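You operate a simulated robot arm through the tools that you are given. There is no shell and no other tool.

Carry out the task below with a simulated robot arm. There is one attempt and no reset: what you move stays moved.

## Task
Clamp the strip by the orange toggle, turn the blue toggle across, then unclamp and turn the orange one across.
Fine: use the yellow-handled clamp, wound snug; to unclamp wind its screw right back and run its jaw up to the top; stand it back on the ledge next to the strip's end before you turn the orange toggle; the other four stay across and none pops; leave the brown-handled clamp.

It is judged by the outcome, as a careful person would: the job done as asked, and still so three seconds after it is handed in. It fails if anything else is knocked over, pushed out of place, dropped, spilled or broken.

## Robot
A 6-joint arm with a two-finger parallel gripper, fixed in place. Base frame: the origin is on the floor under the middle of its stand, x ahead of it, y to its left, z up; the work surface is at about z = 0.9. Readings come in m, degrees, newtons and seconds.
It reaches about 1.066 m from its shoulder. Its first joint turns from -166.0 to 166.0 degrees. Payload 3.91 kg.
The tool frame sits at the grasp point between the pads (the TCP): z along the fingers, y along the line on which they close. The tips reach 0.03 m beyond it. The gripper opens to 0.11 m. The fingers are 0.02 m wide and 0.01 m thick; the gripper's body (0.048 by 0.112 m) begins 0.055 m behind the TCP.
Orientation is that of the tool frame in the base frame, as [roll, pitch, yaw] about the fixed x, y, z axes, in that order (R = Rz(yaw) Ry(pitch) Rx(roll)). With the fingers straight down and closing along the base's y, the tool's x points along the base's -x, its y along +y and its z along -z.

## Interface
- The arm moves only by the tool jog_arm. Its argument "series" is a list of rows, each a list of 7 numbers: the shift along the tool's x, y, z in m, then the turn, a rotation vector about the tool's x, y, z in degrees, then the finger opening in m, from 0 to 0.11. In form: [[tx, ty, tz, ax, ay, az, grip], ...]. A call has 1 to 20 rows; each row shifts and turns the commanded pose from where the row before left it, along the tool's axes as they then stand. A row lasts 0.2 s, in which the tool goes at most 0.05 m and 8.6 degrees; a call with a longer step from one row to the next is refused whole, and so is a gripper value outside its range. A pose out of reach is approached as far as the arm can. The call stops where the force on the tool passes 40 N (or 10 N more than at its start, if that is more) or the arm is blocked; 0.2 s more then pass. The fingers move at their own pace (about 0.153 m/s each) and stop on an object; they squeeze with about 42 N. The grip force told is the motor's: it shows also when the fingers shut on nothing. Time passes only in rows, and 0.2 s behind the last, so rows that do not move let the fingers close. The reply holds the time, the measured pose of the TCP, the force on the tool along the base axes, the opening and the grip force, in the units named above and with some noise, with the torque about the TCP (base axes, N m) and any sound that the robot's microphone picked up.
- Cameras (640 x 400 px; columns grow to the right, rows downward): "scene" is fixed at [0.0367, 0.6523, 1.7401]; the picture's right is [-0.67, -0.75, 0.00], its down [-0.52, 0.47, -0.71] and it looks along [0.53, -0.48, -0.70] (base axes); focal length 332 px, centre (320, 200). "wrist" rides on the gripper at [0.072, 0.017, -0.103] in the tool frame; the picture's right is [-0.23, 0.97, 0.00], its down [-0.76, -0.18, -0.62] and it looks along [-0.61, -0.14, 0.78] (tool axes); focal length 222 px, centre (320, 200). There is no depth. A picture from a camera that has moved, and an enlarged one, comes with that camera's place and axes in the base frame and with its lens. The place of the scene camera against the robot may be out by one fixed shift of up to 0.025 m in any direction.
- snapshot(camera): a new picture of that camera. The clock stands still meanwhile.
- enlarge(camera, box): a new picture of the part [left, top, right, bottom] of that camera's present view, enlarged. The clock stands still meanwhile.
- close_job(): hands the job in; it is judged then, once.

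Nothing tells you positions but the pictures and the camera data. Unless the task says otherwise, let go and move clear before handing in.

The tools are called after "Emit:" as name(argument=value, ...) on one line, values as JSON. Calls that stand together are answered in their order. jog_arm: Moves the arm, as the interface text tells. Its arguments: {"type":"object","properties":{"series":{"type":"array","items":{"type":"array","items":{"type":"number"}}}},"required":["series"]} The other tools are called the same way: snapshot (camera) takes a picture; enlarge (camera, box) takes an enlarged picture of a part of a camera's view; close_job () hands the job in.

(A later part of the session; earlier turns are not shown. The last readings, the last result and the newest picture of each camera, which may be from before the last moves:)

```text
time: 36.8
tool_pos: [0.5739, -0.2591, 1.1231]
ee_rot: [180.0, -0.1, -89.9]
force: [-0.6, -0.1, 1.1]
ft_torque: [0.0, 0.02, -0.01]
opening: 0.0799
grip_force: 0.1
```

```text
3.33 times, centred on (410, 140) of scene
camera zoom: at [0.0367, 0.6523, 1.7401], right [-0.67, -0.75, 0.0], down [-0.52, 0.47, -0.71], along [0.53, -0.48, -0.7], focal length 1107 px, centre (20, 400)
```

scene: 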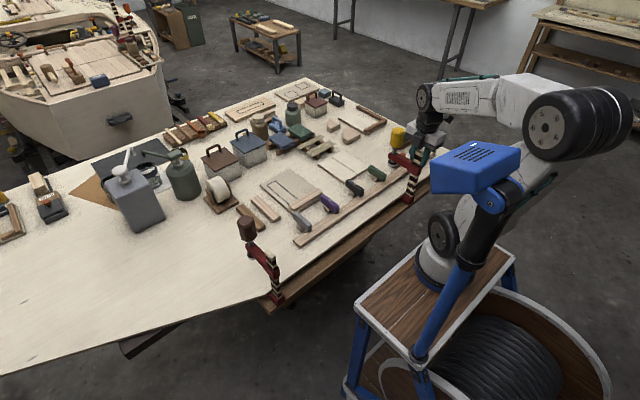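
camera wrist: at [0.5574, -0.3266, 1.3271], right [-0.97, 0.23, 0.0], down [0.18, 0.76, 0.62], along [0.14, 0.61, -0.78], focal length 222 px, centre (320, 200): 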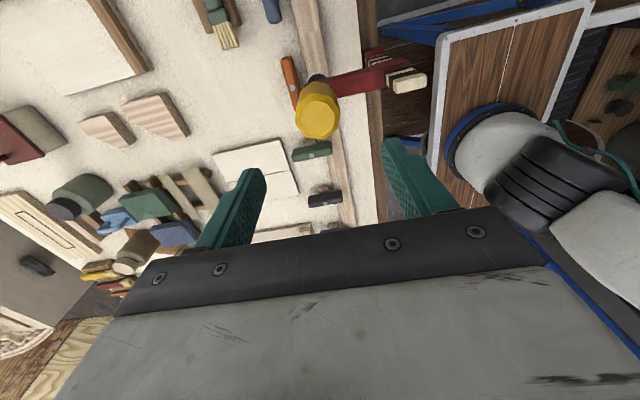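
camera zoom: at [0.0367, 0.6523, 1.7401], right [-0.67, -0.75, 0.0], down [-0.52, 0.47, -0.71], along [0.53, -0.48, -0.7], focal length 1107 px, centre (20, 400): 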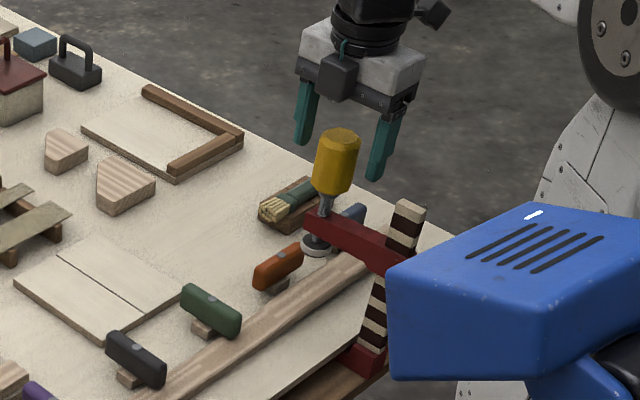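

The handle is between the open fingers. I'll go down to z≈1.085 and close on it.

Emit:
jog_arm(series=[[0, 0, 0.02, 0, 0, 0, 0.08], [0, 0, 0.018, 0, 0, 0, 0.08], [0, 0, 0, 0, 0, 0, 0.06], [0, 0, 0, 0, 0, 0, 0.045], [0, 0, 0, 0, 0, 0, 0.03], [0, 0, 0, 0, 0, 0, 0.0], [0, 0, 0, 0, 0, 0, 0.0]])

Emit:
enlarge(camera="wrist", box=[200, 60, 420, 220])

Emit:
enlarge(camera="scene", box=[350, 80, 470, 200])

```text
time: 38.4
tool_pos: [0.5761, -0.2585, 1.0828]
ee_rot: [179.9, -0.1, -89.9]
force: [-0.8, 0.3, -0.1]
ft_torque: [0.0, 0.25, -0.04]
opening: 0.041
grip_force: 41.8
```

```text
2.50 times, centred on (310, 140) of wrist
camera zoom: at [0.5588, -0.3315, 1.1871], right [-0.97, 0.23, 0.0], down [0.18, 0.76, 0.62], along [0.14, 0.61, -0.78], focal length 555 px, centre (345, 350)
```

zoom: 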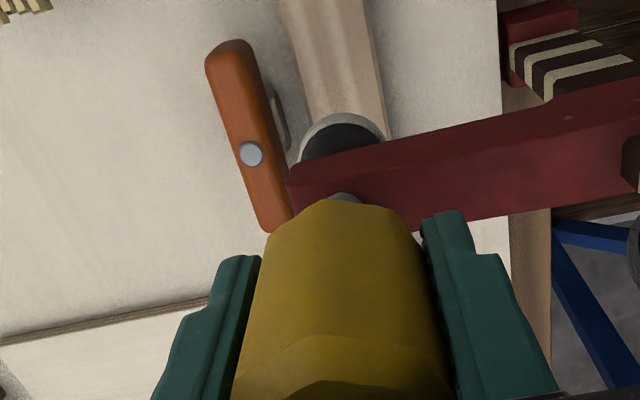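

```text
3.33 times, centred on (410, 140) of scene
camera zoom: at [0.0367, 0.6523, 1.7401], right [-0.67, -0.75, 0.0], down [-0.52, 0.47, -0.71], along [0.53, -0.48, -0.7], focal length 1107 px, centre (20, 400)
```

zoom: 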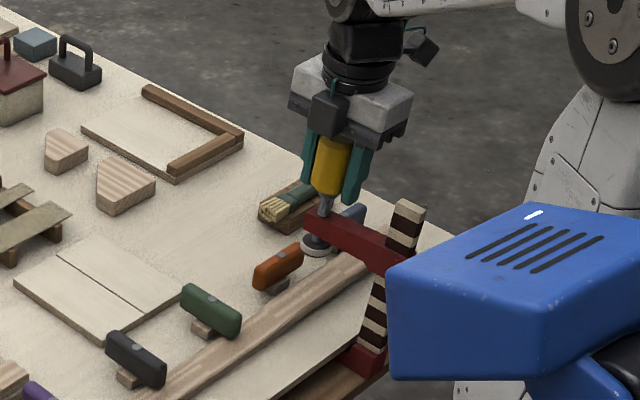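

The handle is gripped (41 mm). I'll push down gently to see if the jaw runs along the bar.

Emit:
jog_arm(series=[[0, 0, 0.002, 0, 0, 0, 0.0], [0, 0, 0.003, 0, 0, 0, 0.0], [0, 0, 0.005, 0, 0, 0, 0.0], [0, 0, 0, 0, 0, 0, 0.0]])

Emit:
enlarge(camera="wrist", box=[200, 60, 420, 220])

Emit:
enlarge(camera="scene", box=[350, 80, 470, 200])

```text
time: 39.4
tool_pos: [0.5755, -0.2591, 1.0752]
ee_rot: [-180.0, -0.1, -89.9]
force: [-1.2, -0.3, 1.0]
ft_torque: [0.04, 0.54, 0.0]
opening: 0.0413
grip_force: 42.0
```

```text
2.50 times, centred on (310, 140) of wrist
camera zoom: at [0.5592, -0.3319, 1.1786], right [-0.97, 0.23, 0.0], down [0.18, 0.76, 0.62], along [0.14, 0.61, -0.78], focal length 555 px, centre (345, 350)
```

zoom: 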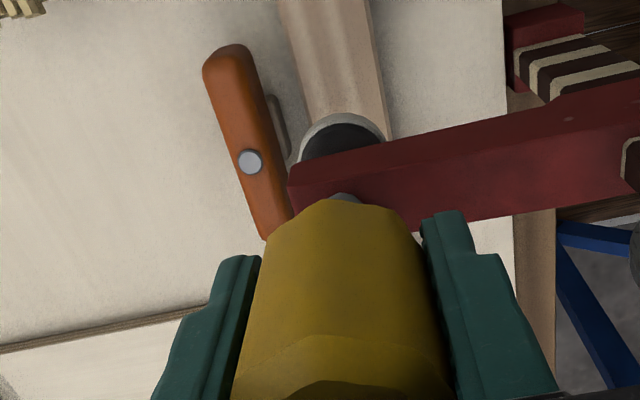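

```text
3.33 times, centred on (410, 140) of scene
camera zoom: at [0.0367, 0.6523, 1.7401], right [-0.67, -0.75, 0.0], down [-0.52, 0.47, -0.71], along [0.53, -0.48, -0.7], focal length 1107 px, centre (20, 400)
```

zoom: 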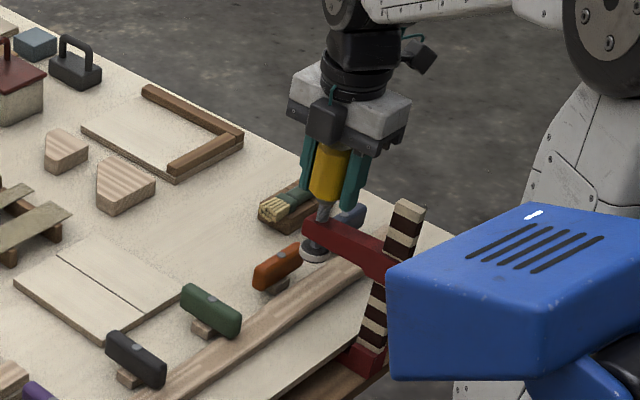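

The jaw slides down the bar easily with about 1 N. I'll continue down most of the way.

Emit:
jog_arm(series=[[0, 0, 0.004, 0, 0, 0, 0.0], [0, 0, 0.005, 0, 0, 0, 0.0], [0, 0, 0.005, 0, 0, 0, 0.0], [0, 0, 0.005, 0, 0, 0, 0.0], [0, 0, 0.005, 0, 0, 0, 0.0], [0, 0, 0.005, 0, 0, 0, 0.0], [0, 0, 0, 0, 0, 0, 0.0]])

Emit:
enlarge(camera="wrist", box=[200, 60, 420, 220])

Emit:
enlarge(camera="scene", box=[350, 80, 470, 200])

```text
time: 41.0
tool_pos: [0.575, -0.2605, 1.0467]
ee_rot: [-180.0, -0.1, -89.9]
force: [1.0, 0.0, -0.8]
ft_torque: [-0.13, -0.1, 0.01]
opening: 0.0411
grip_force: 42.6
```

```text
2.50 times, centred on (310, 140) of wrist
camera zoom: at [0.5593, -0.3317, 1.1494], right [-0.97, 0.23, 0.0], down [0.18, 0.76, 0.62], along [0.14, 0.61, -0.78], focal length 555 px, centre (345, 350)
```

zoom: 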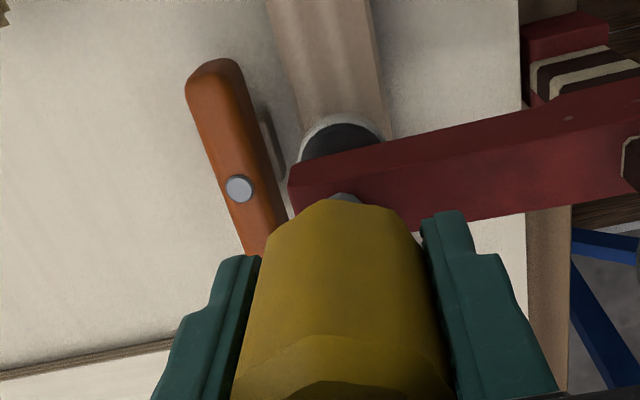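

```text
3.33 times, centred on (410, 140) of scene
camera zoom: at [0.0367, 0.6523, 1.7401], right [-0.67, -0.75, 0.0], down [-0.52, 0.47, -0.71], along [0.53, -0.48, -0.7], focal length 1107 px, centre (20, 400)
```

zoom: 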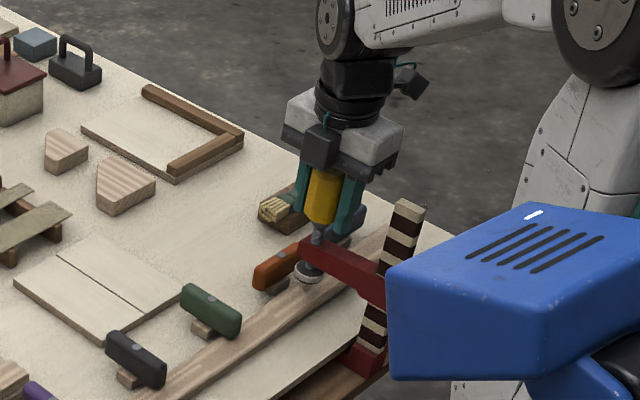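

Emit:
jog_arm(series=[[0, 0, 0.003, 0, 0, 0, 0.0], [0, 0, 0.003, 0, 0, 0, 0.0], [0, 0, 0.003, 0, 0, 0, 0.0], [0, 0, 0.003, 0, 0, 0, 0.0], [0, 0, 0, 0, 0, 0, 0.0]])

Emit:
enlarge(camera="wrist", box=[200, 60, 420, 220])

Emit:
enlarge(camera="scene", box=[360, 130, 440, 200])

```text
time: 42.2
tool_pos: [0.5757, -0.2586, 1.0352]
ee_rot: [-180.0, -0.1, -90.0]
force: [0.6, -0.5, 0.4]
ft_torque: [-0.05, 0.11, 0.0]
opening: 0.0411
grip_force: 42.1
```

```text
2.50 times, centred on (310, 140) of wrist
camera zoom: at [0.5591, -0.3319, 1.1378], right [-0.97, 0.23, 0.0], down [0.18, 0.76, 0.62], along [0.14, 0.61, -0.78], focal length 555 px, centre (345, 350)
```

zoom: 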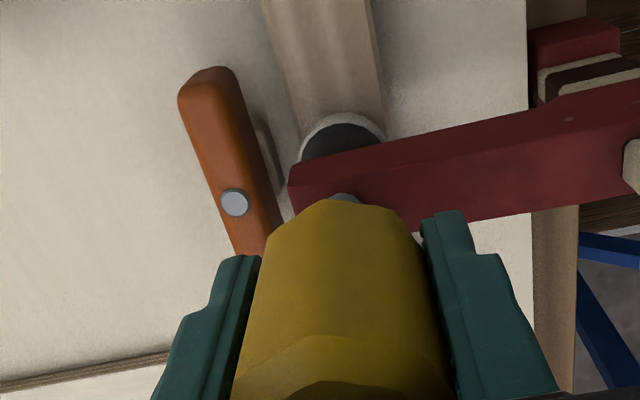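

```text
5.71 times, centred on (400, 165) of scene
camera zoom: at [0.0367, 0.6523, 1.7401], right [-0.67, -0.75, 0.0], down [-0.52, 0.47, -0.71], along [0.53, -0.48, -0.7], focal length 1898 px, centre (-137, 400)
```

zoom: 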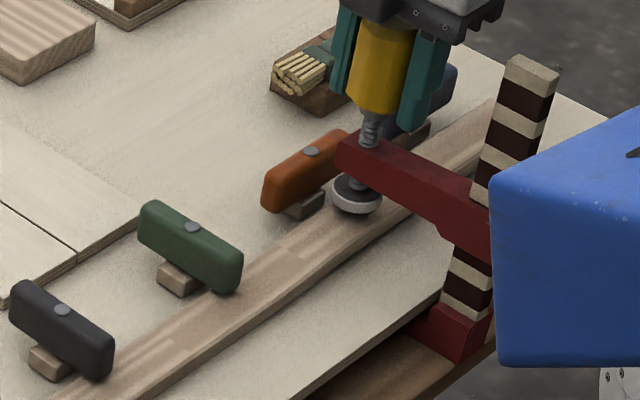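

Emit:
jog_arm(series=[[0, 0, 0.002, 0, 0, 0, 0.0], [0, 0, 0.002, 0, 0, 0, 0.0], [0, 0, 0.002, 0, 0, 0, 0.0], [0, 0, 0, 0, 0, 0, 0.0]])

Emit:
enlarge(camera="scene", box=[360, 130, 440, 200])

```text
time: 43.2
tool_pos: [0.5748, -0.2602, 1.0298]
ee_rot: [-180.0, -0.2, -90.0]
force: [2.2, -0.4, -0.9]
ft_torque: [0.01, -0.07, 0.0]
opening: 0.0414
grip_force: 42.0
```

```text
5.71 times, centred on (400, 165) of scene
camera zoom: at [0.0367, 0.6523, 1.7401], right [-0.67, -0.75, 0.0], down [-0.52, 0.47, -0.71], along [0.53, -0.48, -0.7], focal length 1898 px, centre (-137, 400)
```

zoom: 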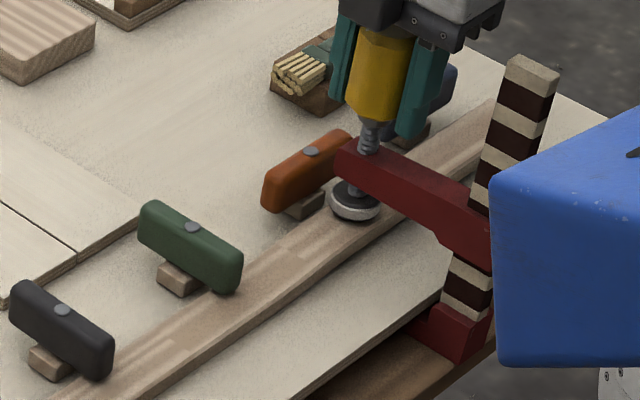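

Emit:
jog_arm(series=[[0, 0, 0.002, 0, 0, 0, 0.0], [0, 0, 0.002, 0, 0, 0, 0.0], [0, 0, 0, 0, 0, 0, 0.0]])

Emit:
enlarge(camera="scene", box=[380, 150, 420, 185])

```text
time: 44.0
tool_pos: [0.5742, -0.2612, 1.0239]
ee_rot: [-180.0, -0.1, -89.9]
force: [1.3, 0.4, -0.6]
ft_torque: [-0.04, -0.06, 0.02]
opening: 0.0413
grip_force: 42.4
```

```text
11.43 times, centred on (400, 168) of scene
camera zoom: at [0.0367, 0.6523, 1.7401], right [-0.67, -0.75, 0.0], down [-0.52, 0.47, -0.71], along [0.53, -0.48, -0.7], focal length 3796 px, centre (-594, 571)
```

zoom: 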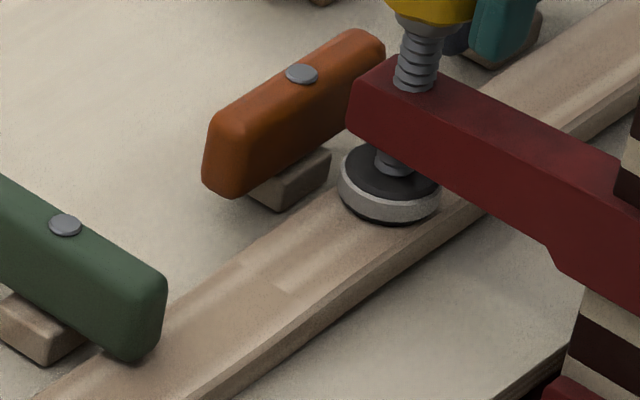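

The pad is nearly touching the strip. I'll creep down in 1 mm steps watching the force.

Emit:
jog_arm(series=[[0, 0, 0.001, 0, 0, 0, 0.0], [0, 0, 0.001, 0, 0, 0, 0.0], [0, 0, 0.001, 0, 0, 0, 0.0], [0, 0, 0, 0, 0, 0, 0.0]])

Emit:
enlarge(camera="scene", box=[380, 150, 420, 185])

```text
time: 45.0
tool_pos: [0.5741, -0.2611, 1.0221]
ee_rot: [-179.9, 0.0, -89.8]
force: [-1.8, -1.5, 0.1]
ft_torque: [-0.27, 0.33, 0.01]
opening: 0.0411
grip_force: 42.1
```

```text
11.43 times, centred on (400, 168) of scene
camera zoom: at [0.0367, 0.6523, 1.7401], right [-0.67, -0.75, 0.0], down [-0.52, 0.47, -0.71], along [0.53, -0.48, -0.7], focal length 3796 px, centre (-594, 571)
```

zoom: 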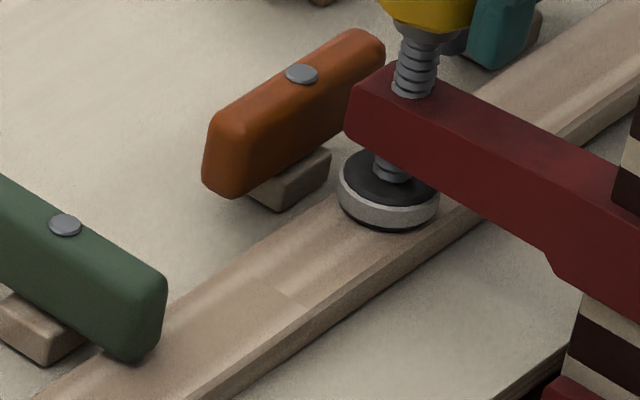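

Emit:
jog_arm(series=[[0, 0, 0.001, 0, 0, 0, 0.0], [0, 0, 0.001, 0, 0, 0, 0.0], [0, 0, 0.001, 0, 0, 0, 0.0], [0, 0, 0, 0, 0, 0, 0.0]])

Emit:
enlarge(camera="scene", box=[380, 150, 420, 185])

Emit:
enlarge(camera="wrist", box=[200, 60, 420, 220])

```text
time: 46.0
tool_pos: [0.5752, -0.2593, 1.019]
ee_rot: [-180.0, 0.0, -89.9]
force: [-4.4, -1.3, 4.6]
ft_torque: [-0.09, 0.79, -0.02]
opening: 0.0414
grip_force: 41.9
```

```text
11.43 times, centred on (400, 168) of scene
camera zoom: at [0.0367, 0.6523, 1.7401], right [-0.67, -0.75, 0.0], down [-0.52, 0.47, -0.71], along [0.53, -0.48, -0.7], focal length 3796 px, centre (-594, 571)
```

zoom: 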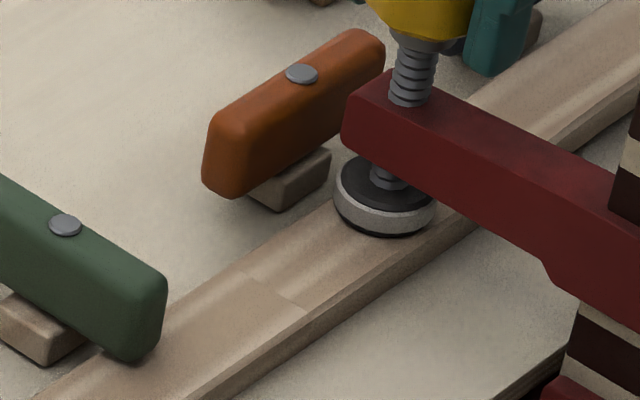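

```text
2.50 times, centred on (310, 140) of wrist
camera zoom: at [0.5588, -0.3316, 1.1219], right [-0.97, 0.23, 0.0], down [0.18, 0.76, 0.62], along [0.14, 0.61, -0.78], focal length 555 px, centre (345, 350)
```

zoom: 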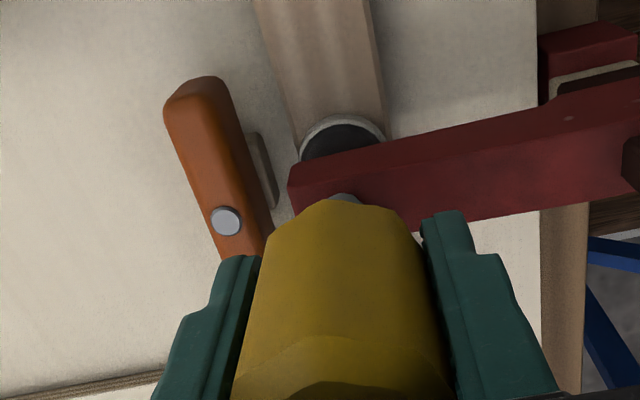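

The pad has just made contact (force rising). Now I'll start winding the handle clockwise (seen from above) and watch torque and force.

Emit:
jog_arm(series=[[0, 0, 0, 0, 0, 8, 0.0], [0, 0, 0, 0, 0, 8, 0.0], [0, 0, 0, 0, 0, 8, 0.0], [0, 0, 0, 0, 0, 8, 0.0], [0, 0, 0, 0, 0, 8, 0.0], [0, 0, 0, 0, 0, 8, 0.0], [0, 0, 0, 0, 0, 8, 0.0], [0, 0, 0, 0, 0, 8, 0.0], [0, 0, 0, 0, 0, 0, 0.0]])

Emit:
enlarge(camera="scene", box=[380, 150, 420, 185])

Emit:
snapshot(camera="wrist")

```text
time: 48.0
tool_pos: [0.5755, -0.2592, 1.0188]
ee_rot: [-179.9, 0.0, -154.0]
force: [0.8, -2.3, 0.8]
ft_torque: [-0.19, -0.24, 0.0]
opening: 0.0414
grip_force: 42.0
```

```text
11.43 times, centred on (400, 168) of scene
camera zoom: at [0.0367, 0.6523, 1.7401], right [-0.67, -0.75, 0.0], down [-0.52, 0.47, -0.71], along [0.53, -0.48, -0.7], focal length 3796 px, centre (-594, 571)
```

zoom: 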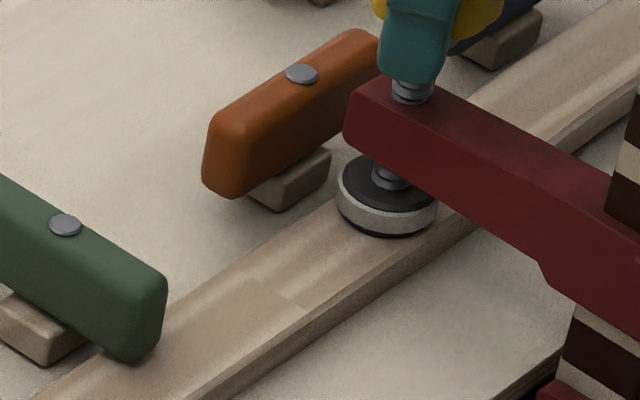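

```text
taken
camera wrist: at [0.5033, -0.2765, 1.1219], right [-0.22, 0.97, 0.0], down [0.76, 0.17, 0.62], along [0.61, 0.14, -0.78], focal length 222 px, centre (320, 200)
```

wrist: 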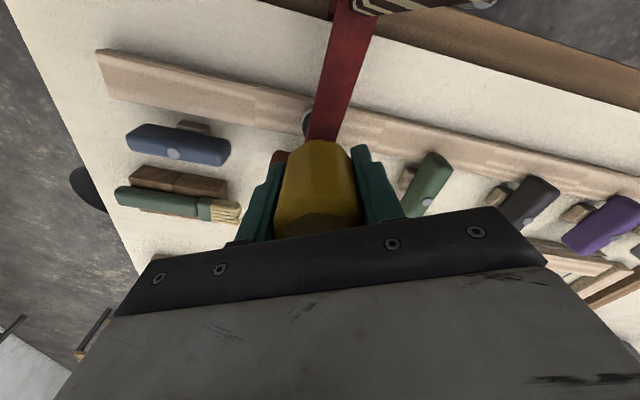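

Emit:
jog_arm(series=[[0, 0, 0, 0, 0, 8, 0.0], [0, 0, 0, 0, 0, 8, 0.0], [0, 0, 0, 0, 0, 8, 0.0], [0, 0, 0, 0, 0, 8, 0.0], [0, 0, 0, 0, 0, 8, 0.0], [0, 0, 0, 0, 0, 8, 0.0], [0, 0, 0, 0, 0, 8, 0.0], [0, 0, 0, 0, 0, 8, 0.0], [0, 0, 0, 0, 0, 0, 0.0]])

Emit:
enlarge(camera="scene", box=[380, 150, 420, 185])

Emit:
enlarge(camera="scene", box=[350, 80, 470, 200])

```text
time: 50.0
tool_pos: [0.575, -0.2611, 1.019]
ee_rot: [-180.0, 0.0, 142.0]
force: [-1.2, 2.0, 0.1]
ft_torque: [0.18, -0.14, 0.03]
opening: 0.0411
grip_force: 42.7
```

```text
11.43 times, centred on (400, 168) of scene
camera zoom: at [0.0367, 0.6523, 1.7401], right [-0.67, -0.75, 0.0], down [-0.52, 0.47, -0.71], along [0.53, -0.48, -0.7], focal length 3796 px, centre (-594, 571)
```

zoom: 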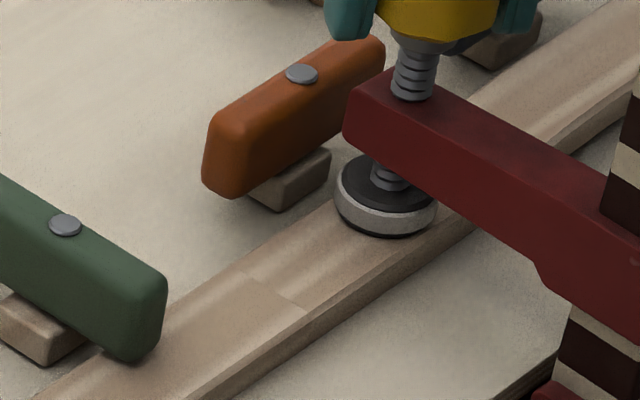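

```text
3.33 times, centred on (410, 140) of scene
camera zoom: at [0.0367, 0.6523, 1.7401], right [-0.67, -0.75, 0.0], down [-0.52, 0.47, -0.71], along [0.53, -0.48, -0.7], focal length 1107 px, centre (20, 400)
```

zoom: 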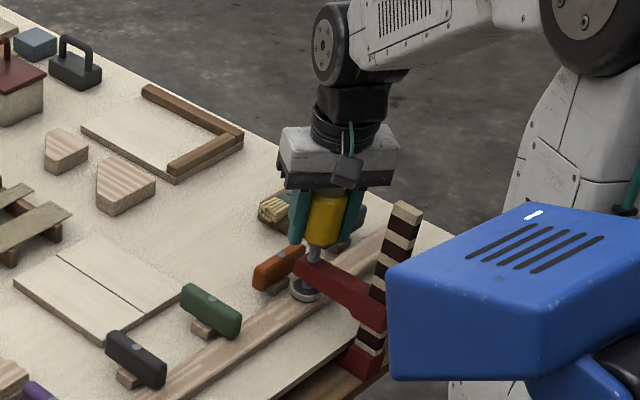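

Winding clockwise does advance the screw, though the jaw rode up a little because I hold the handle at fixed height. I'll press the handle down a little more to seat the pad firmly.

Emit:
jog_arm(series=[[0, 0, 0.001, 0, 0, 0, 0.0], [0, 0, 0.001, 0, 0, 0, 0.0], [0, 0, 0.001, 0, 0, 0, 0.0], [0, 0, 0, 0, 0, 0, 0.0]])

Emit:
enlarge(camera="scene", box=[380, 150, 420, 185])

```text
time: 51.0
tool_pos: [0.5766, -0.2599, 1.0147]
ee_rot: [-179.9, 0.1, 142.0]
force: [-2.4, -2.5, 15.0]
ft_torque: [0.0, 0.78, -0.03]
opening: 0.0417
grip_force: 42.0
```

```text
11.43 times, centred on (400, 168) of scene
camera zoom: at [0.0367, 0.6523, 1.7401], right [-0.67, -0.75, 0.0], down [-0.52, 0.47, -0.71], along [0.53, -0.48, -0.7], focal length 3796 px, centre (-594, 571)
```

zoom: 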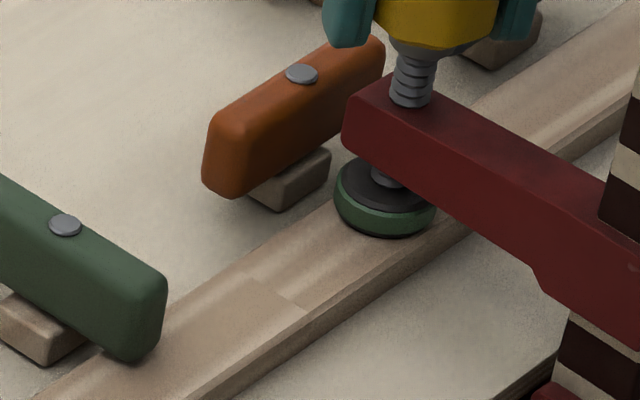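

The pad's ring turned green as I pressed (an indicator of load). I'll wind further clockwise, following down slightly, and then check whether the clamp holds it by itself.

Emit:
jog_arm(series=[[0, 0, 0.0001, 0, 0, 8, 0.0], [0, 0, 0.0001, 0, 0, 8, 0.0], [0, 0, 0.0001, 0, 0, 8, 0.0], [0, 0, 0.0001, 0, 0, 8, 0.0], [0, 0, 0.0001, 0, 0, 8, 0.0], [0, 0, 0.0001, 0, 0, 8, 0.0], [0, 0, 0, 0, 0, 0, 0.0]])

Emit:
enlarge(camera="scene", box=[380, 150, 420, 185])

```text
time: 52.6
tool_pos: [0.5742, -0.2593, 1.0159]
ee_rot: [180.0, 0.0, 93.9]
force: [-5.7, -3.8, 9.5]
ft_torque: [-0.36, 0.35, -0.02]
opening: 0.0415
grip_force: 42.1
```

```text
11.43 times, centred on (400, 168) of scene
camera zoom: at [0.0367, 0.6523, 1.7401], right [-0.67, -0.75, 0.0], down [-0.52, 0.47, -0.71], along [0.53, -0.48, -0.7], focal length 3796 px, centre (-594, 571)
```

zoom: 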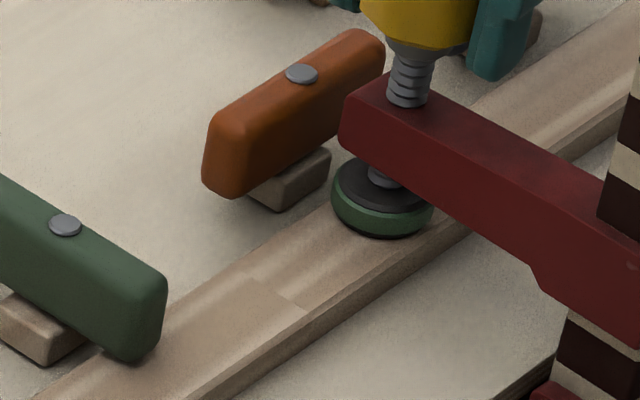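

Still green. I'll open the fingers and see whether the clamp keeps holding on its own.

Emit:
jog_arm(series=[[0, 0, 0, 0, 0, 0, 0.045], [0, 0, 0, 0, 0, 0, 0.055], [0, 0, 0, 0, 0, 0, 0.06]])

Emit:
enlarge(camera="scene", box=[380, 150, 420, 185])

Emit:
enlarge(camera="scene", box=[350, 100, 470, 220])

```text
time: 53.4
tool_pos: [0.5758, -0.2593, 1.0152]
ee_rot: [180.0, 0.1, 94.1]
force: [-0.8, 1.4, 0.3]
ft_torque: [0.02, 0.02, -0.03]
opening: 0.0599
grip_force: 0.0
```

```text
11.43 times, centred on (400, 168) of scene
camera zoom: at [0.0367, 0.6523, 1.7401], right [-0.67, -0.75, 0.0], down [-0.52, 0.47, -0.71], along [0.53, -0.48, -0.7], focal length 3796 px, centre (-594, 571)
```

zoom: 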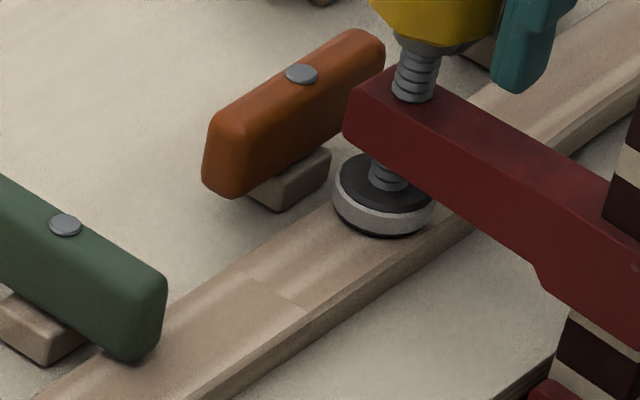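

```text
3.33 times, centred on (410, 160) of scene
camera zoom: at [0.0367, 0.6523, 1.7401], right [-0.67, -0.75, 0.0], down [-0.52, 0.47, -0.71], along [0.53, -0.48, -0.7], focal length 1107 px, centre (20, 333)
```

zoom: 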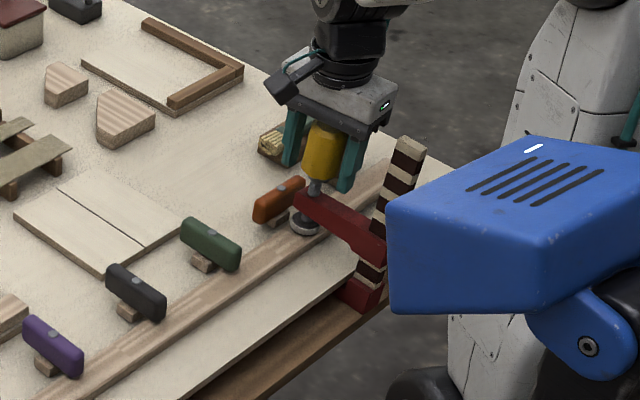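

The ring went white on release, so it needs more winding until the lower jaw bears on the bench. I'll rotate the open hand back and take another bite.

Emit:
jog_arm(series=[[0, 0, 0, 0, 0, -8.5, 0.07], [0, 0, 0, 0, 0, -8.5, 0.07], [0, 0, 0, 0, 0, -8.5, 0.07], [0, 0, 0, 0, 0, -8.5, 0.07], [0, 0, 0, 0, 0, -8.5, 0.07], [0, 0, 0, 0, 0, -8.5, 0.07], [0, 0, 0, 0, 0, -8.5, 0.07], [0, 0, 0, 0, 0, -8.5, 0.07], [0, 0, 0, 0, 0, -8.5, 0.07], [0, 0, 0, 0, 0, -8.5, 0.07], [0, 0, 0, 0, 0, -8.5, 0.07], [0, 0, 0, 0, 0, -8.5, 0.07], [0, 0, 0, 0, 0, -8.5, 0.07], [0, 0, 0, 0, 0, -8.5, 0.07], [0, 0, 0, 0, 0, -8.5, 0.07], [0, 0, 0, 0, 0, -8.5, 0.07], [0, 0, 0, 0, 0, -8.5, 0.07], [0, 0, 0, 0, 0, -8.5, 0.07], [0, 0, 0, 0, 0, -8.5, 0.07], [0, 0, 0, 0, 0, -8.5, 0.07]])

Emit:
enlarge(camera="wrist", box=[200, 60, 420, 220])

Emit:
enlarge(camera="scene", box=[380, 150, 420, 185])

```text
time: 57.6
tool_pos: [0.5764, -0.26, 1.015]
ee_rot: [-180.0, -0.1, -95.8]
force: [-0.9, -0.6, -0.1]
ft_torque: [0.02, 0.01, -0.05]
opening: 0.0699
grip_force: 0.1
```

```text
2.50 times, centred on (310, 140) of wrist
camera zoom: at [0.5522, -0.3304, 1.1182], right [-0.95, 0.32, 0.0], down [0.25, 0.74, 0.62], along [0.2, 0.59, -0.78], focal length 555 px, centre (345, 350)
```

zoom: 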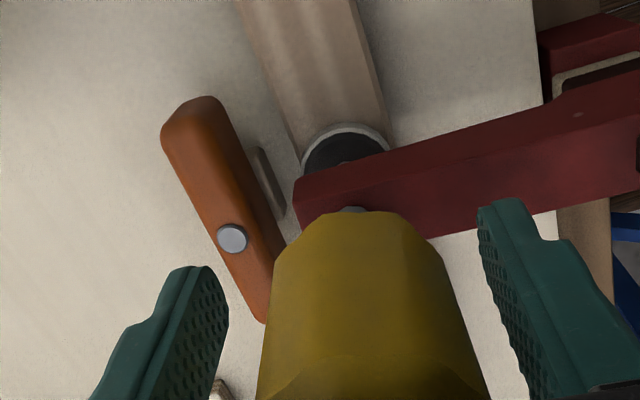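

```text
11.43 times, centred on (400, 168) of scene
camera zoom: at [0.0367, 0.6523, 1.7401], right [-0.67, -0.75, 0.0], down [-0.52, 0.47, -0.71], along [0.53, -0.48, -0.7], focal length 3796 px, centre (-594, 571)
```

zoom: 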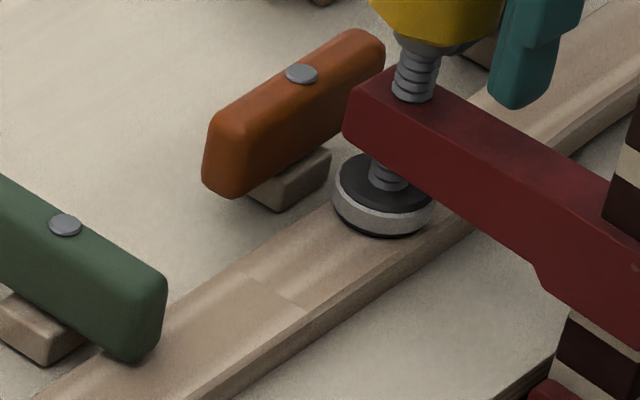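

I'll close again and wind about 136° at constant height, watching torque.

Emit:
jog_arm(series=[[0, 0, 0, 0, 0, 0, 0.05], [0, 0, 0, 0, 0, 0, 0.03], [0, 0, 0, 0, 0, 0, 0.0], [0, 0, 0, 0, 0, 8.5, 0.0], [0, 0, 0, 0, 0, 8.5, 0.0], [0, 0, 0, 0, 0, 8.5, 0.0], [0, 0, 0, 0, 0, 8.5, 0.0], [0, 0, 0, 0, 0, 8.5, 0.0], [0, 0, 0, 0, 0, 8.5, 0.0], [0, 0, 0, 0, 0, 8.5, 0.0], [0, 0, 0, 0, 0, 8.5, 0.0], [0, 0, 0, 0, 0, 8.5, 0.0], [0, 0, 0, 0, 0, 8.5, 0.0], [0, 0, 0, 0, 0, 8.5, 0.0], [0, 0, 0, 0, 0, 8.5, 0.0], [0, 0, 0, 0, 0, 8.5, 0.0], [0, 0, 0, 0, 0, 8.5, 0.0], [0, 0, 0, 0, 0, 8.5, 0.0], [0, 0, 0, 0, 0, 8.5, 0.0], [0, 0, 0, 0, 0, 0, 0.0]])

Emit:
enlarge(camera="scene", box=[380, 150, 420, 185])

Emit:
enlarge(camera="scene", box=[360, 130, 440, 210])

```text
time: 61.8
tool_pos: [0.5755, -0.2585, 1.0135]
ee_rot: [-179.9, -0.1, 128.1]
force: [-0.1, 11.0, -11.0]
ft_torque: [1.6, -0.06, 0.0]
opening: 0.041
grip_force: 42.1
```

```text
11.43 times, centred on (400, 168) of scene
camera zoom: at [0.0367, 0.6523, 1.7401], right [-0.67, -0.75, 0.0], down [-0.52, 0.47, -0.71], along [0.53, -0.48, -0.7], focal length 3796 px, centre (-594, 571)
```

zoom: 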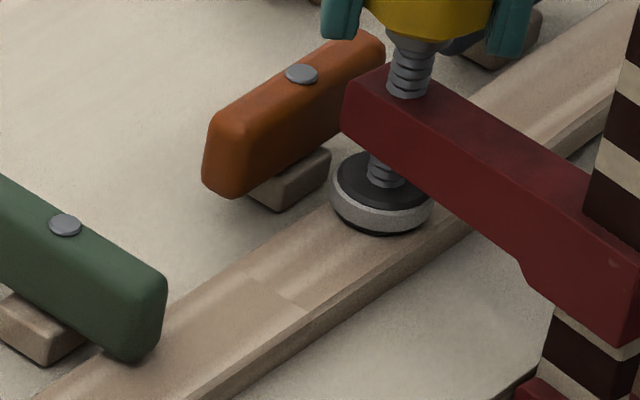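

```text
5.00 times, centred on (400, 170) of scene
camera zoom: at [0.0367, 0.6523, 1.7401], right [-0.67, -0.75, 0.0], down [-0.52, 0.47, -0.71], along [0.53, -0.48, -0.7], focal length 1661 px, centre (-80, 350)
```

zoom: 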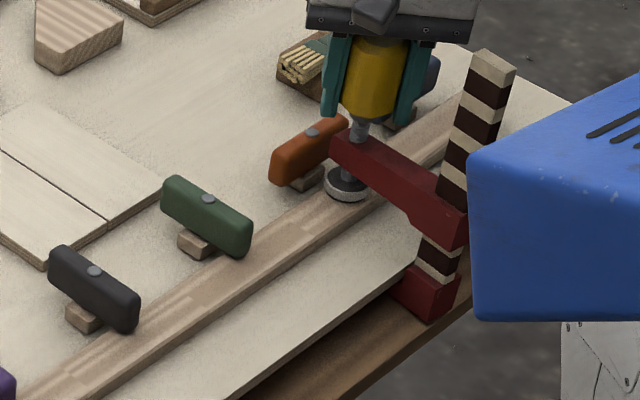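

The clamp has lifted so its lower jaw bears under the bench, and my grip is holding the handle up (11 N pull), with the clamp twisted a few degrees. I'll let the handle down a little so the pad takes the load.

Emit:
jog_arm(series=[[0, 0, 0.001, 0, 0, 0, 0.0], [0, 0, 0.001, 0, 0, 0, 0.0], [0, 0, 0, 0, 0, 0, 0.0]])

Emit:
enlarge(camera="scene", box=[360, 130, 440, 210])

Emit:
snapshot(camera="wrist")

```text
time: 62.6
tool_pos: [0.5765, -0.2623, 1.0138]
ee_rot: [-179.9, 0.4, 128.0]
force: [-2.0, 2.1, 2.2]
ft_torque: [0.28, -0.03, 0.0]
opening: 0.0404
grip_force: 41.7
```

```text
5.00 times, centred on (400, 170) of scene
camera zoom: at [0.0367, 0.6523, 1.7401], right [-0.67, -0.75, 0.0], down [-0.52, 0.47, -0.71], along [0.53, -0.48, -0.7], focal length 1661 px, centre (-80, 350)
```

zoom: 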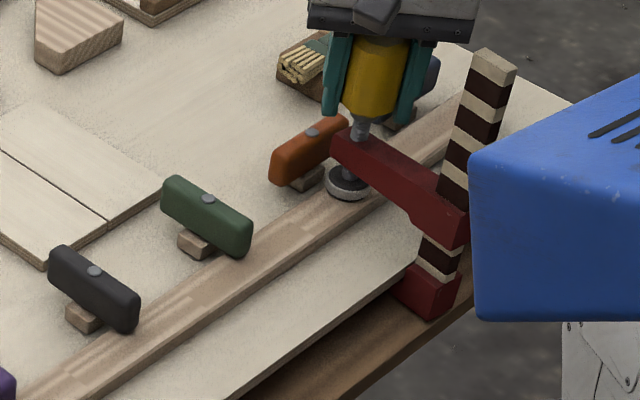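

```text
taken
camera wrist: at [0.5453, -0.1933, 1.1171], right [0.91, 0.42, 0.0], down [0.33, -0.71, 0.63], along [0.26, -0.57, -0.78], focal length 222 px, centre (320, 200)
```

wrist: 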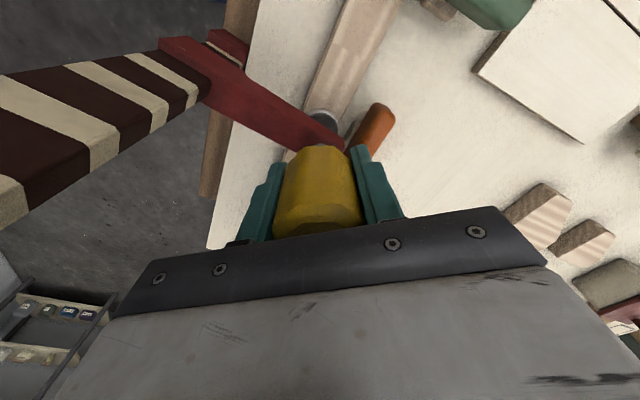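

The wrist camera passes close to the bar top during the turn, so I need to check clearance between hand and bar.

Emit:
enlarge(camera="scene", box=[360, 80, 460, 180])

Emit:
enlarge(camera="wrist", box=[0, 0, 400, 250])

```text
4.00 times, centred on (410, 130) of scene
camera zoom: at [0.0367, 0.6523, 1.7401], right [-0.67, -0.75, 0.0], down [-0.52, 0.47, -0.71], along [0.53, -0.48, -0.7], focal length 1329 px, centre (-40, 480)
```

zoom: 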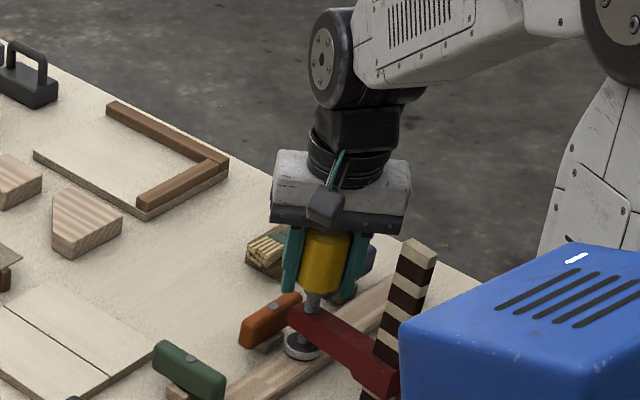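

```text
1.60 times, centred on (200, 125) of wrist
camera zoom: at [0.5453, -0.1933, 1.1171], right [0.91, 0.42, 0.0], down [0.33, -0.71, 0.63], along [0.26, -0.57, -0.78], focal length 355 px, centre (512, 320)
```

zoom: 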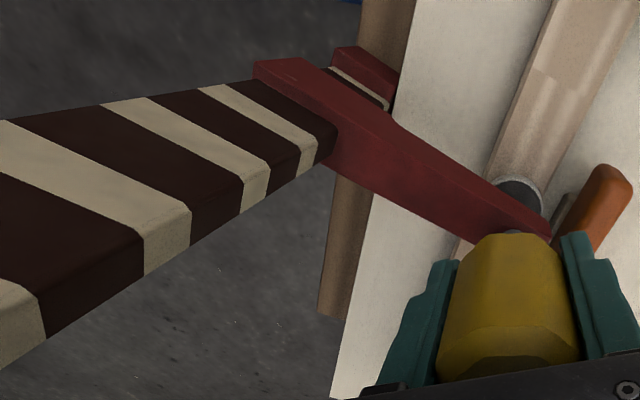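

The clamp has yawed roughly 14° about the handle, possibly nudged by the hand's camera sweeping past the bar. From here on I'll keep the camera away from the bar side. I'll wind another 40° (moving away from the bar) and check the ring.

Emit:
jog_arm(series=[[0, 0, 0.0001, 0, 0, 8, 0.0], [0, 0, 0.0001, 0, 0, 8, 0.0], [0, 0, 0.0001, 0, 0, 8, 0.0], [0, 0, 0.0001, 0, 0, 8, 0.0], [0, 0, 0.0001, 0, 0, 8, 0.0], [0, 0, 0, 0, 0, 0, 0.0]])

Emit:
enlarge(camera="scene", box=[360, 130, 440, 210])

Emit:
enlarge(camera="wrist", box=[0, 0, 400, 250])

```text
time: 64.0
tool_pos: [0.5744, -0.2596, 1.0134]
ee_rot: [179.9, 0.1, 88.0]
force: [2.5, -4.7, 8.6]
ft_torque: [-0.33, -0.63, -0.03]
opening: 0.0403
grip_force: 41.9
```

```text
5.00 times, centred on (400, 170) of scene
camera zoom: at [0.0367, 0.6523, 1.7401], right [-0.67, -0.75, 0.0], down [-0.52, 0.47, -0.71], along [0.53, -0.48, -0.7], focal length 1661 px, centre (-80, 350)
```

zoom: 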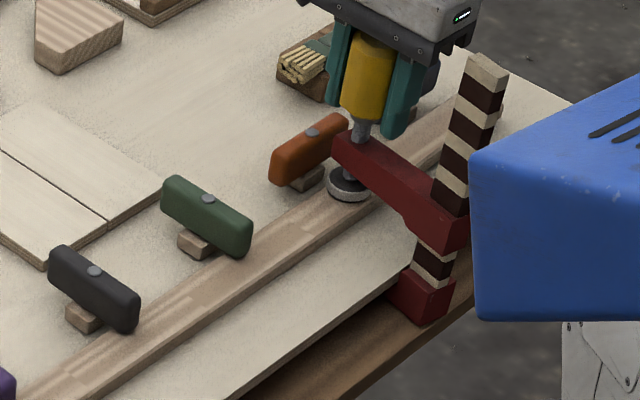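

```text
1.60 times, centred on (200, 125) of wrist
camera zoom: at [0.5954, -0.1883, 1.1157], right [0.97, -0.26, 0.0], down [-0.21, -0.75, 0.62], along [-0.16, -0.6, -0.78], focal length 355 px, centre (512, 320)
```

zoom: 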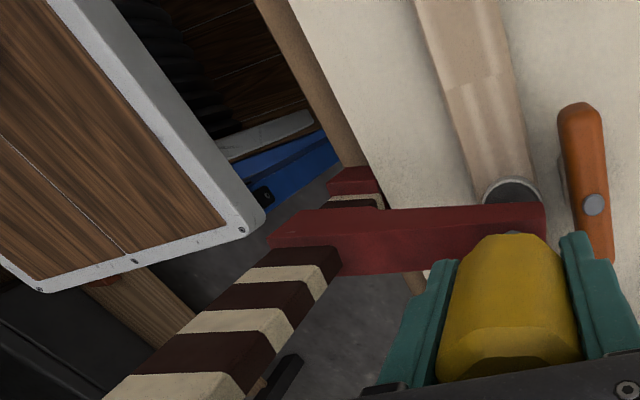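

The screw friction is dragging the clamp around a bit. I'll release and see how the clamp settles and whether the ring shows load.

Emit:
jog_arm(series=[[0, 0, 0, 0, 0, 0, 0.045], [0, 0, 0, 0, 0, 0, 0.06], [0, 0, 0, 0, 0, 0, 0.07]])

Emit:
enlarge(camera="scene", box=[360, 130, 440, 210])

Emit:
enlarge(camera="wrist", box=[100, 0, 420, 200])

```text
time: 64.8
tool_pos: [0.5761, -0.2589, 1.012]
ee_rot: [-179.9, 0.1, 88.1]
force: [0.0, 1.1, 0.7]
ft_torque: [0.0, -0.01, 0.04]
opening: 0.0699
grip_force: 0.1
```

```text
5.00 times, centred on (400, 170) of scene
camera zoom: at [0.0367, 0.6523, 1.7401], right [-0.67, -0.75, 0.0], down [-0.52, 0.47, -0.71], along [0.53, -0.48, -0.7], focal length 1661 px, centre (-80, 350)
```

zoom: 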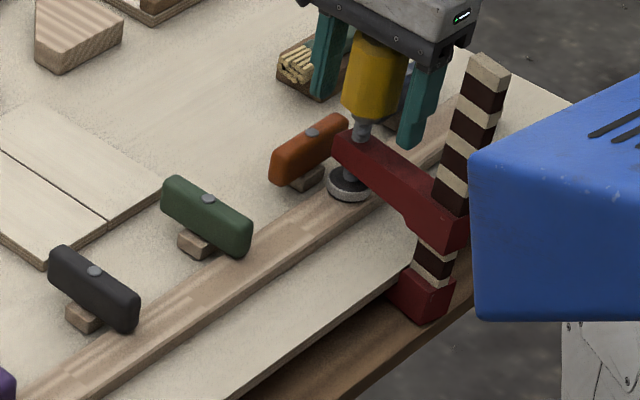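

```text
2.00 times, centred on (260, 100) of wrist
camera zoom: at [0.5951, -0.188, 1.1153], right [0.97, -0.26, 0.0], down [-0.2, -0.75, 0.62], along [-0.16, -0.6, -0.78], focal length 444 px, centre (440, 400)
```

zoom: 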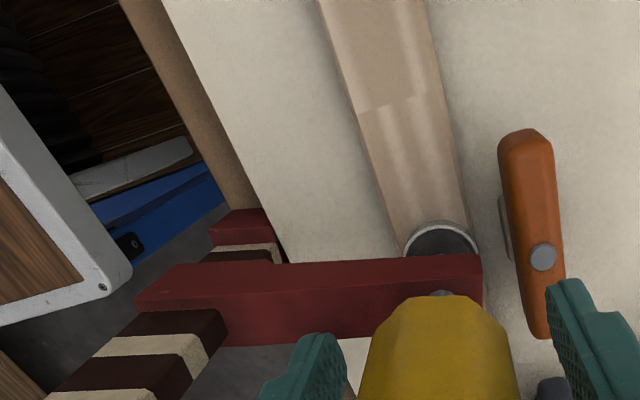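

Emit:
enlarge(camera="scene", box=[380, 150, 420, 185])

Emit:
enlarge(camera="scene", box=[405, 170, 445, 205])

```text
11.43 times, centred on (400, 168) of scene
camera zoom: at [0.0367, 0.6523, 1.7401], right [-0.67, -0.75, 0.0], down [-0.52, 0.47, -0.71], along [0.53, -0.48, -0.7], focal length 3796 px, centre (-594, 571)
```

zoom: 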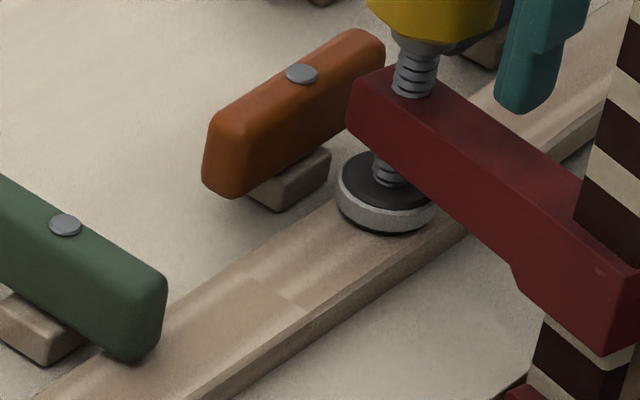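

```text
11.43 times, centred on (425, 188) of scene
camera zoom: at [0.0367, 0.6523, 1.7401], right [-0.67, -0.75, 0.0], down [-0.52, 0.47, -0.71], along [0.53, -0.48, -0.7], focal length 3796 px, centre (-880, 343)
```

zoom: 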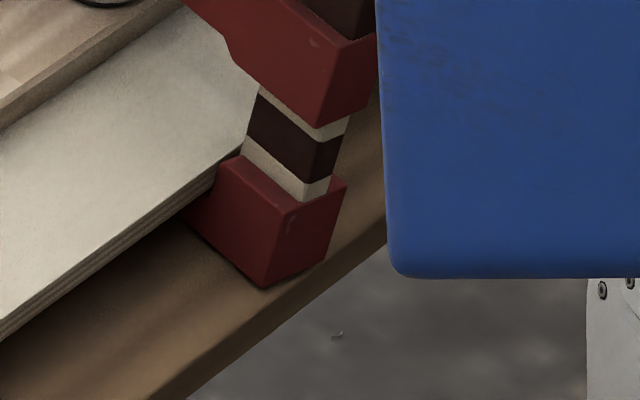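

The foot is still standing on the ledge, and the pad sits on the strip. I'll regrip here and keep winding in the direction that keeps the camera away from the bar.

Emit:
jog_arm(series=[[0, 0, 0, 0, 0, 0, 0.05], [0, 0, 0, 0, 0, 0, 0.03], [0, 0, 0, 0, 0, 0, 0.0], [0, 0, 0, 0, 0, 8, 0.0], [0, 0, 0, 0, 0, 8, 0.0], [0, 0, 0, 0, 0, 8, 0.0], [0, 0, 0, 0, 0, 8, 0.0], [0, 0, 0, 0, 0, 8, 0.0], [0, 0, 0, 0, 0, 8, 0.0], [0, 0, 0, 0, 0, 8, 0.0], [0, 0, 0, 0, 0, 8, 0.0], [0, 0, 0, 0, 0, 8, 0.0], [0, 0, 0, 0, 0, 8, 0.0], [0, 0, 0, 0, 0, 0, 0.0]])

Emit:
enlarge(camera="scene", box=[360, 130, 440, 210])

Emit:
snapshot(camera="wrist")

```text
time: 67.8
tool_pos: [0.5761, -0.2606, 1.0128]
ee_rot: [179.8, 0.0, 8.0]
force: [10.3, -9.1, -9.9]
ft_torque: [-0.92, -1.02, 0.01]
opening: 0.0404
grip_force: 42.8
```

```text
5.00 times, centred on (400, 170) of scene
camera zoom: at [0.0367, 0.6523, 1.7401], right [-0.67, -0.75, 0.0], down [-0.52, 0.47, -0.71], along [0.53, -0.48, -0.7], focal length 1661 px, centre (-80, 350)
```

zoom: 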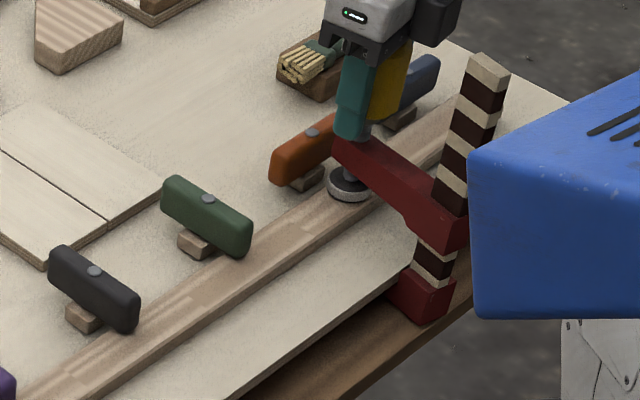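

```text
taken
camera wrist: at [0.6504, -0.2674, 1.1149], right [-0.09, -1.0, 0.0], down [-0.78, 0.07, 0.62], along [-0.62, 0.06, -0.78], focal length 222 px, centre (320, 200)
```

wrist: 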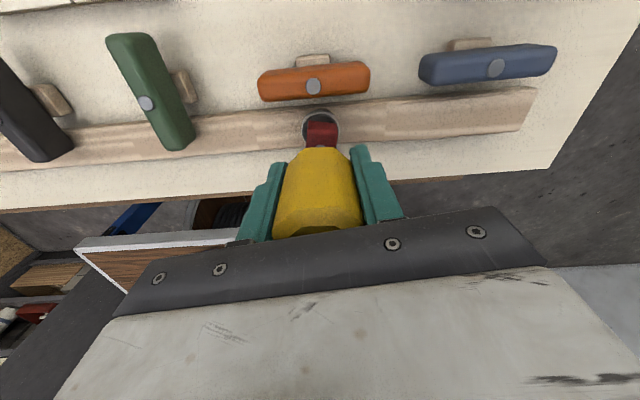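

Good: yaw can pass through 0 and the clamp stays put now. The tool is being pulled down about 10 N, so I'll follow down a little and check the ring.

Emit:
jog_arm(series=[[0, 0, 0.001, 0, 0, 0, 0.0], [0, 0, 0.0005, 0, 0, 0, 0.0], [0, 0, 0, 0, 0, 0, 0.0]])

Emit:
enlarge(camera="scene", box=[380, 150, 420, 185])

Emit:
enlarge(camera="scene", box=[405, 170, 445, 205])

```text
time: 68.6
tool_pos: [0.575, -0.2615, 1.0121]
ee_rot: [179.9, 0.0, 8.0]
force: [0.9, -6.8, 7.6]
ft_torque: [-0.69, -0.19, 0.04]
opening: 0.0404
grip_force: 42.1
```

```text
11.43 times, centred on (400, 168) of scene
camera zoom: at [0.0367, 0.6523, 1.7401], right [-0.67, -0.75, 0.0], down [-0.52, 0.47, -0.71], along [0.53, -0.48, -0.7], focal length 3796 px, centre (-594, 571)
```

zoom: 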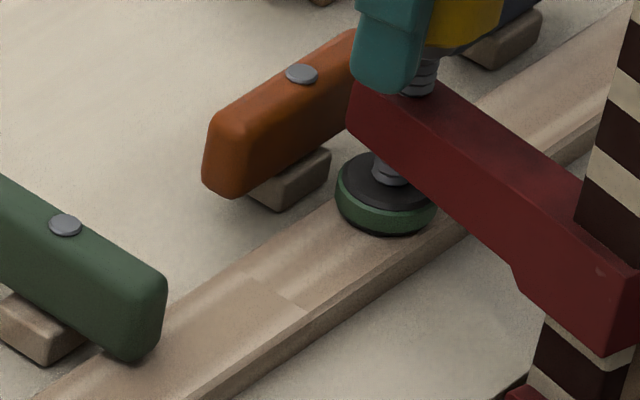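

```text
11.43 times, centred on (425, 188) of scene
camera zoom: at [0.0367, 0.6523, 1.7401], right [-0.67, -0.75, 0.0], down [-0.52, 0.47, -0.71], along [0.53, -0.48, -0.7], focal length 3796 px, centre (-880, 343)
```

zoom: 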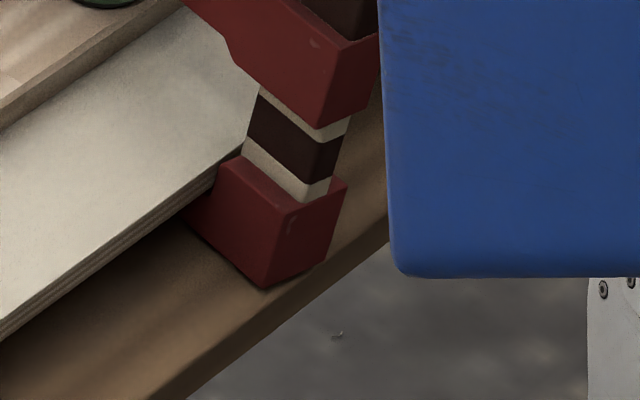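

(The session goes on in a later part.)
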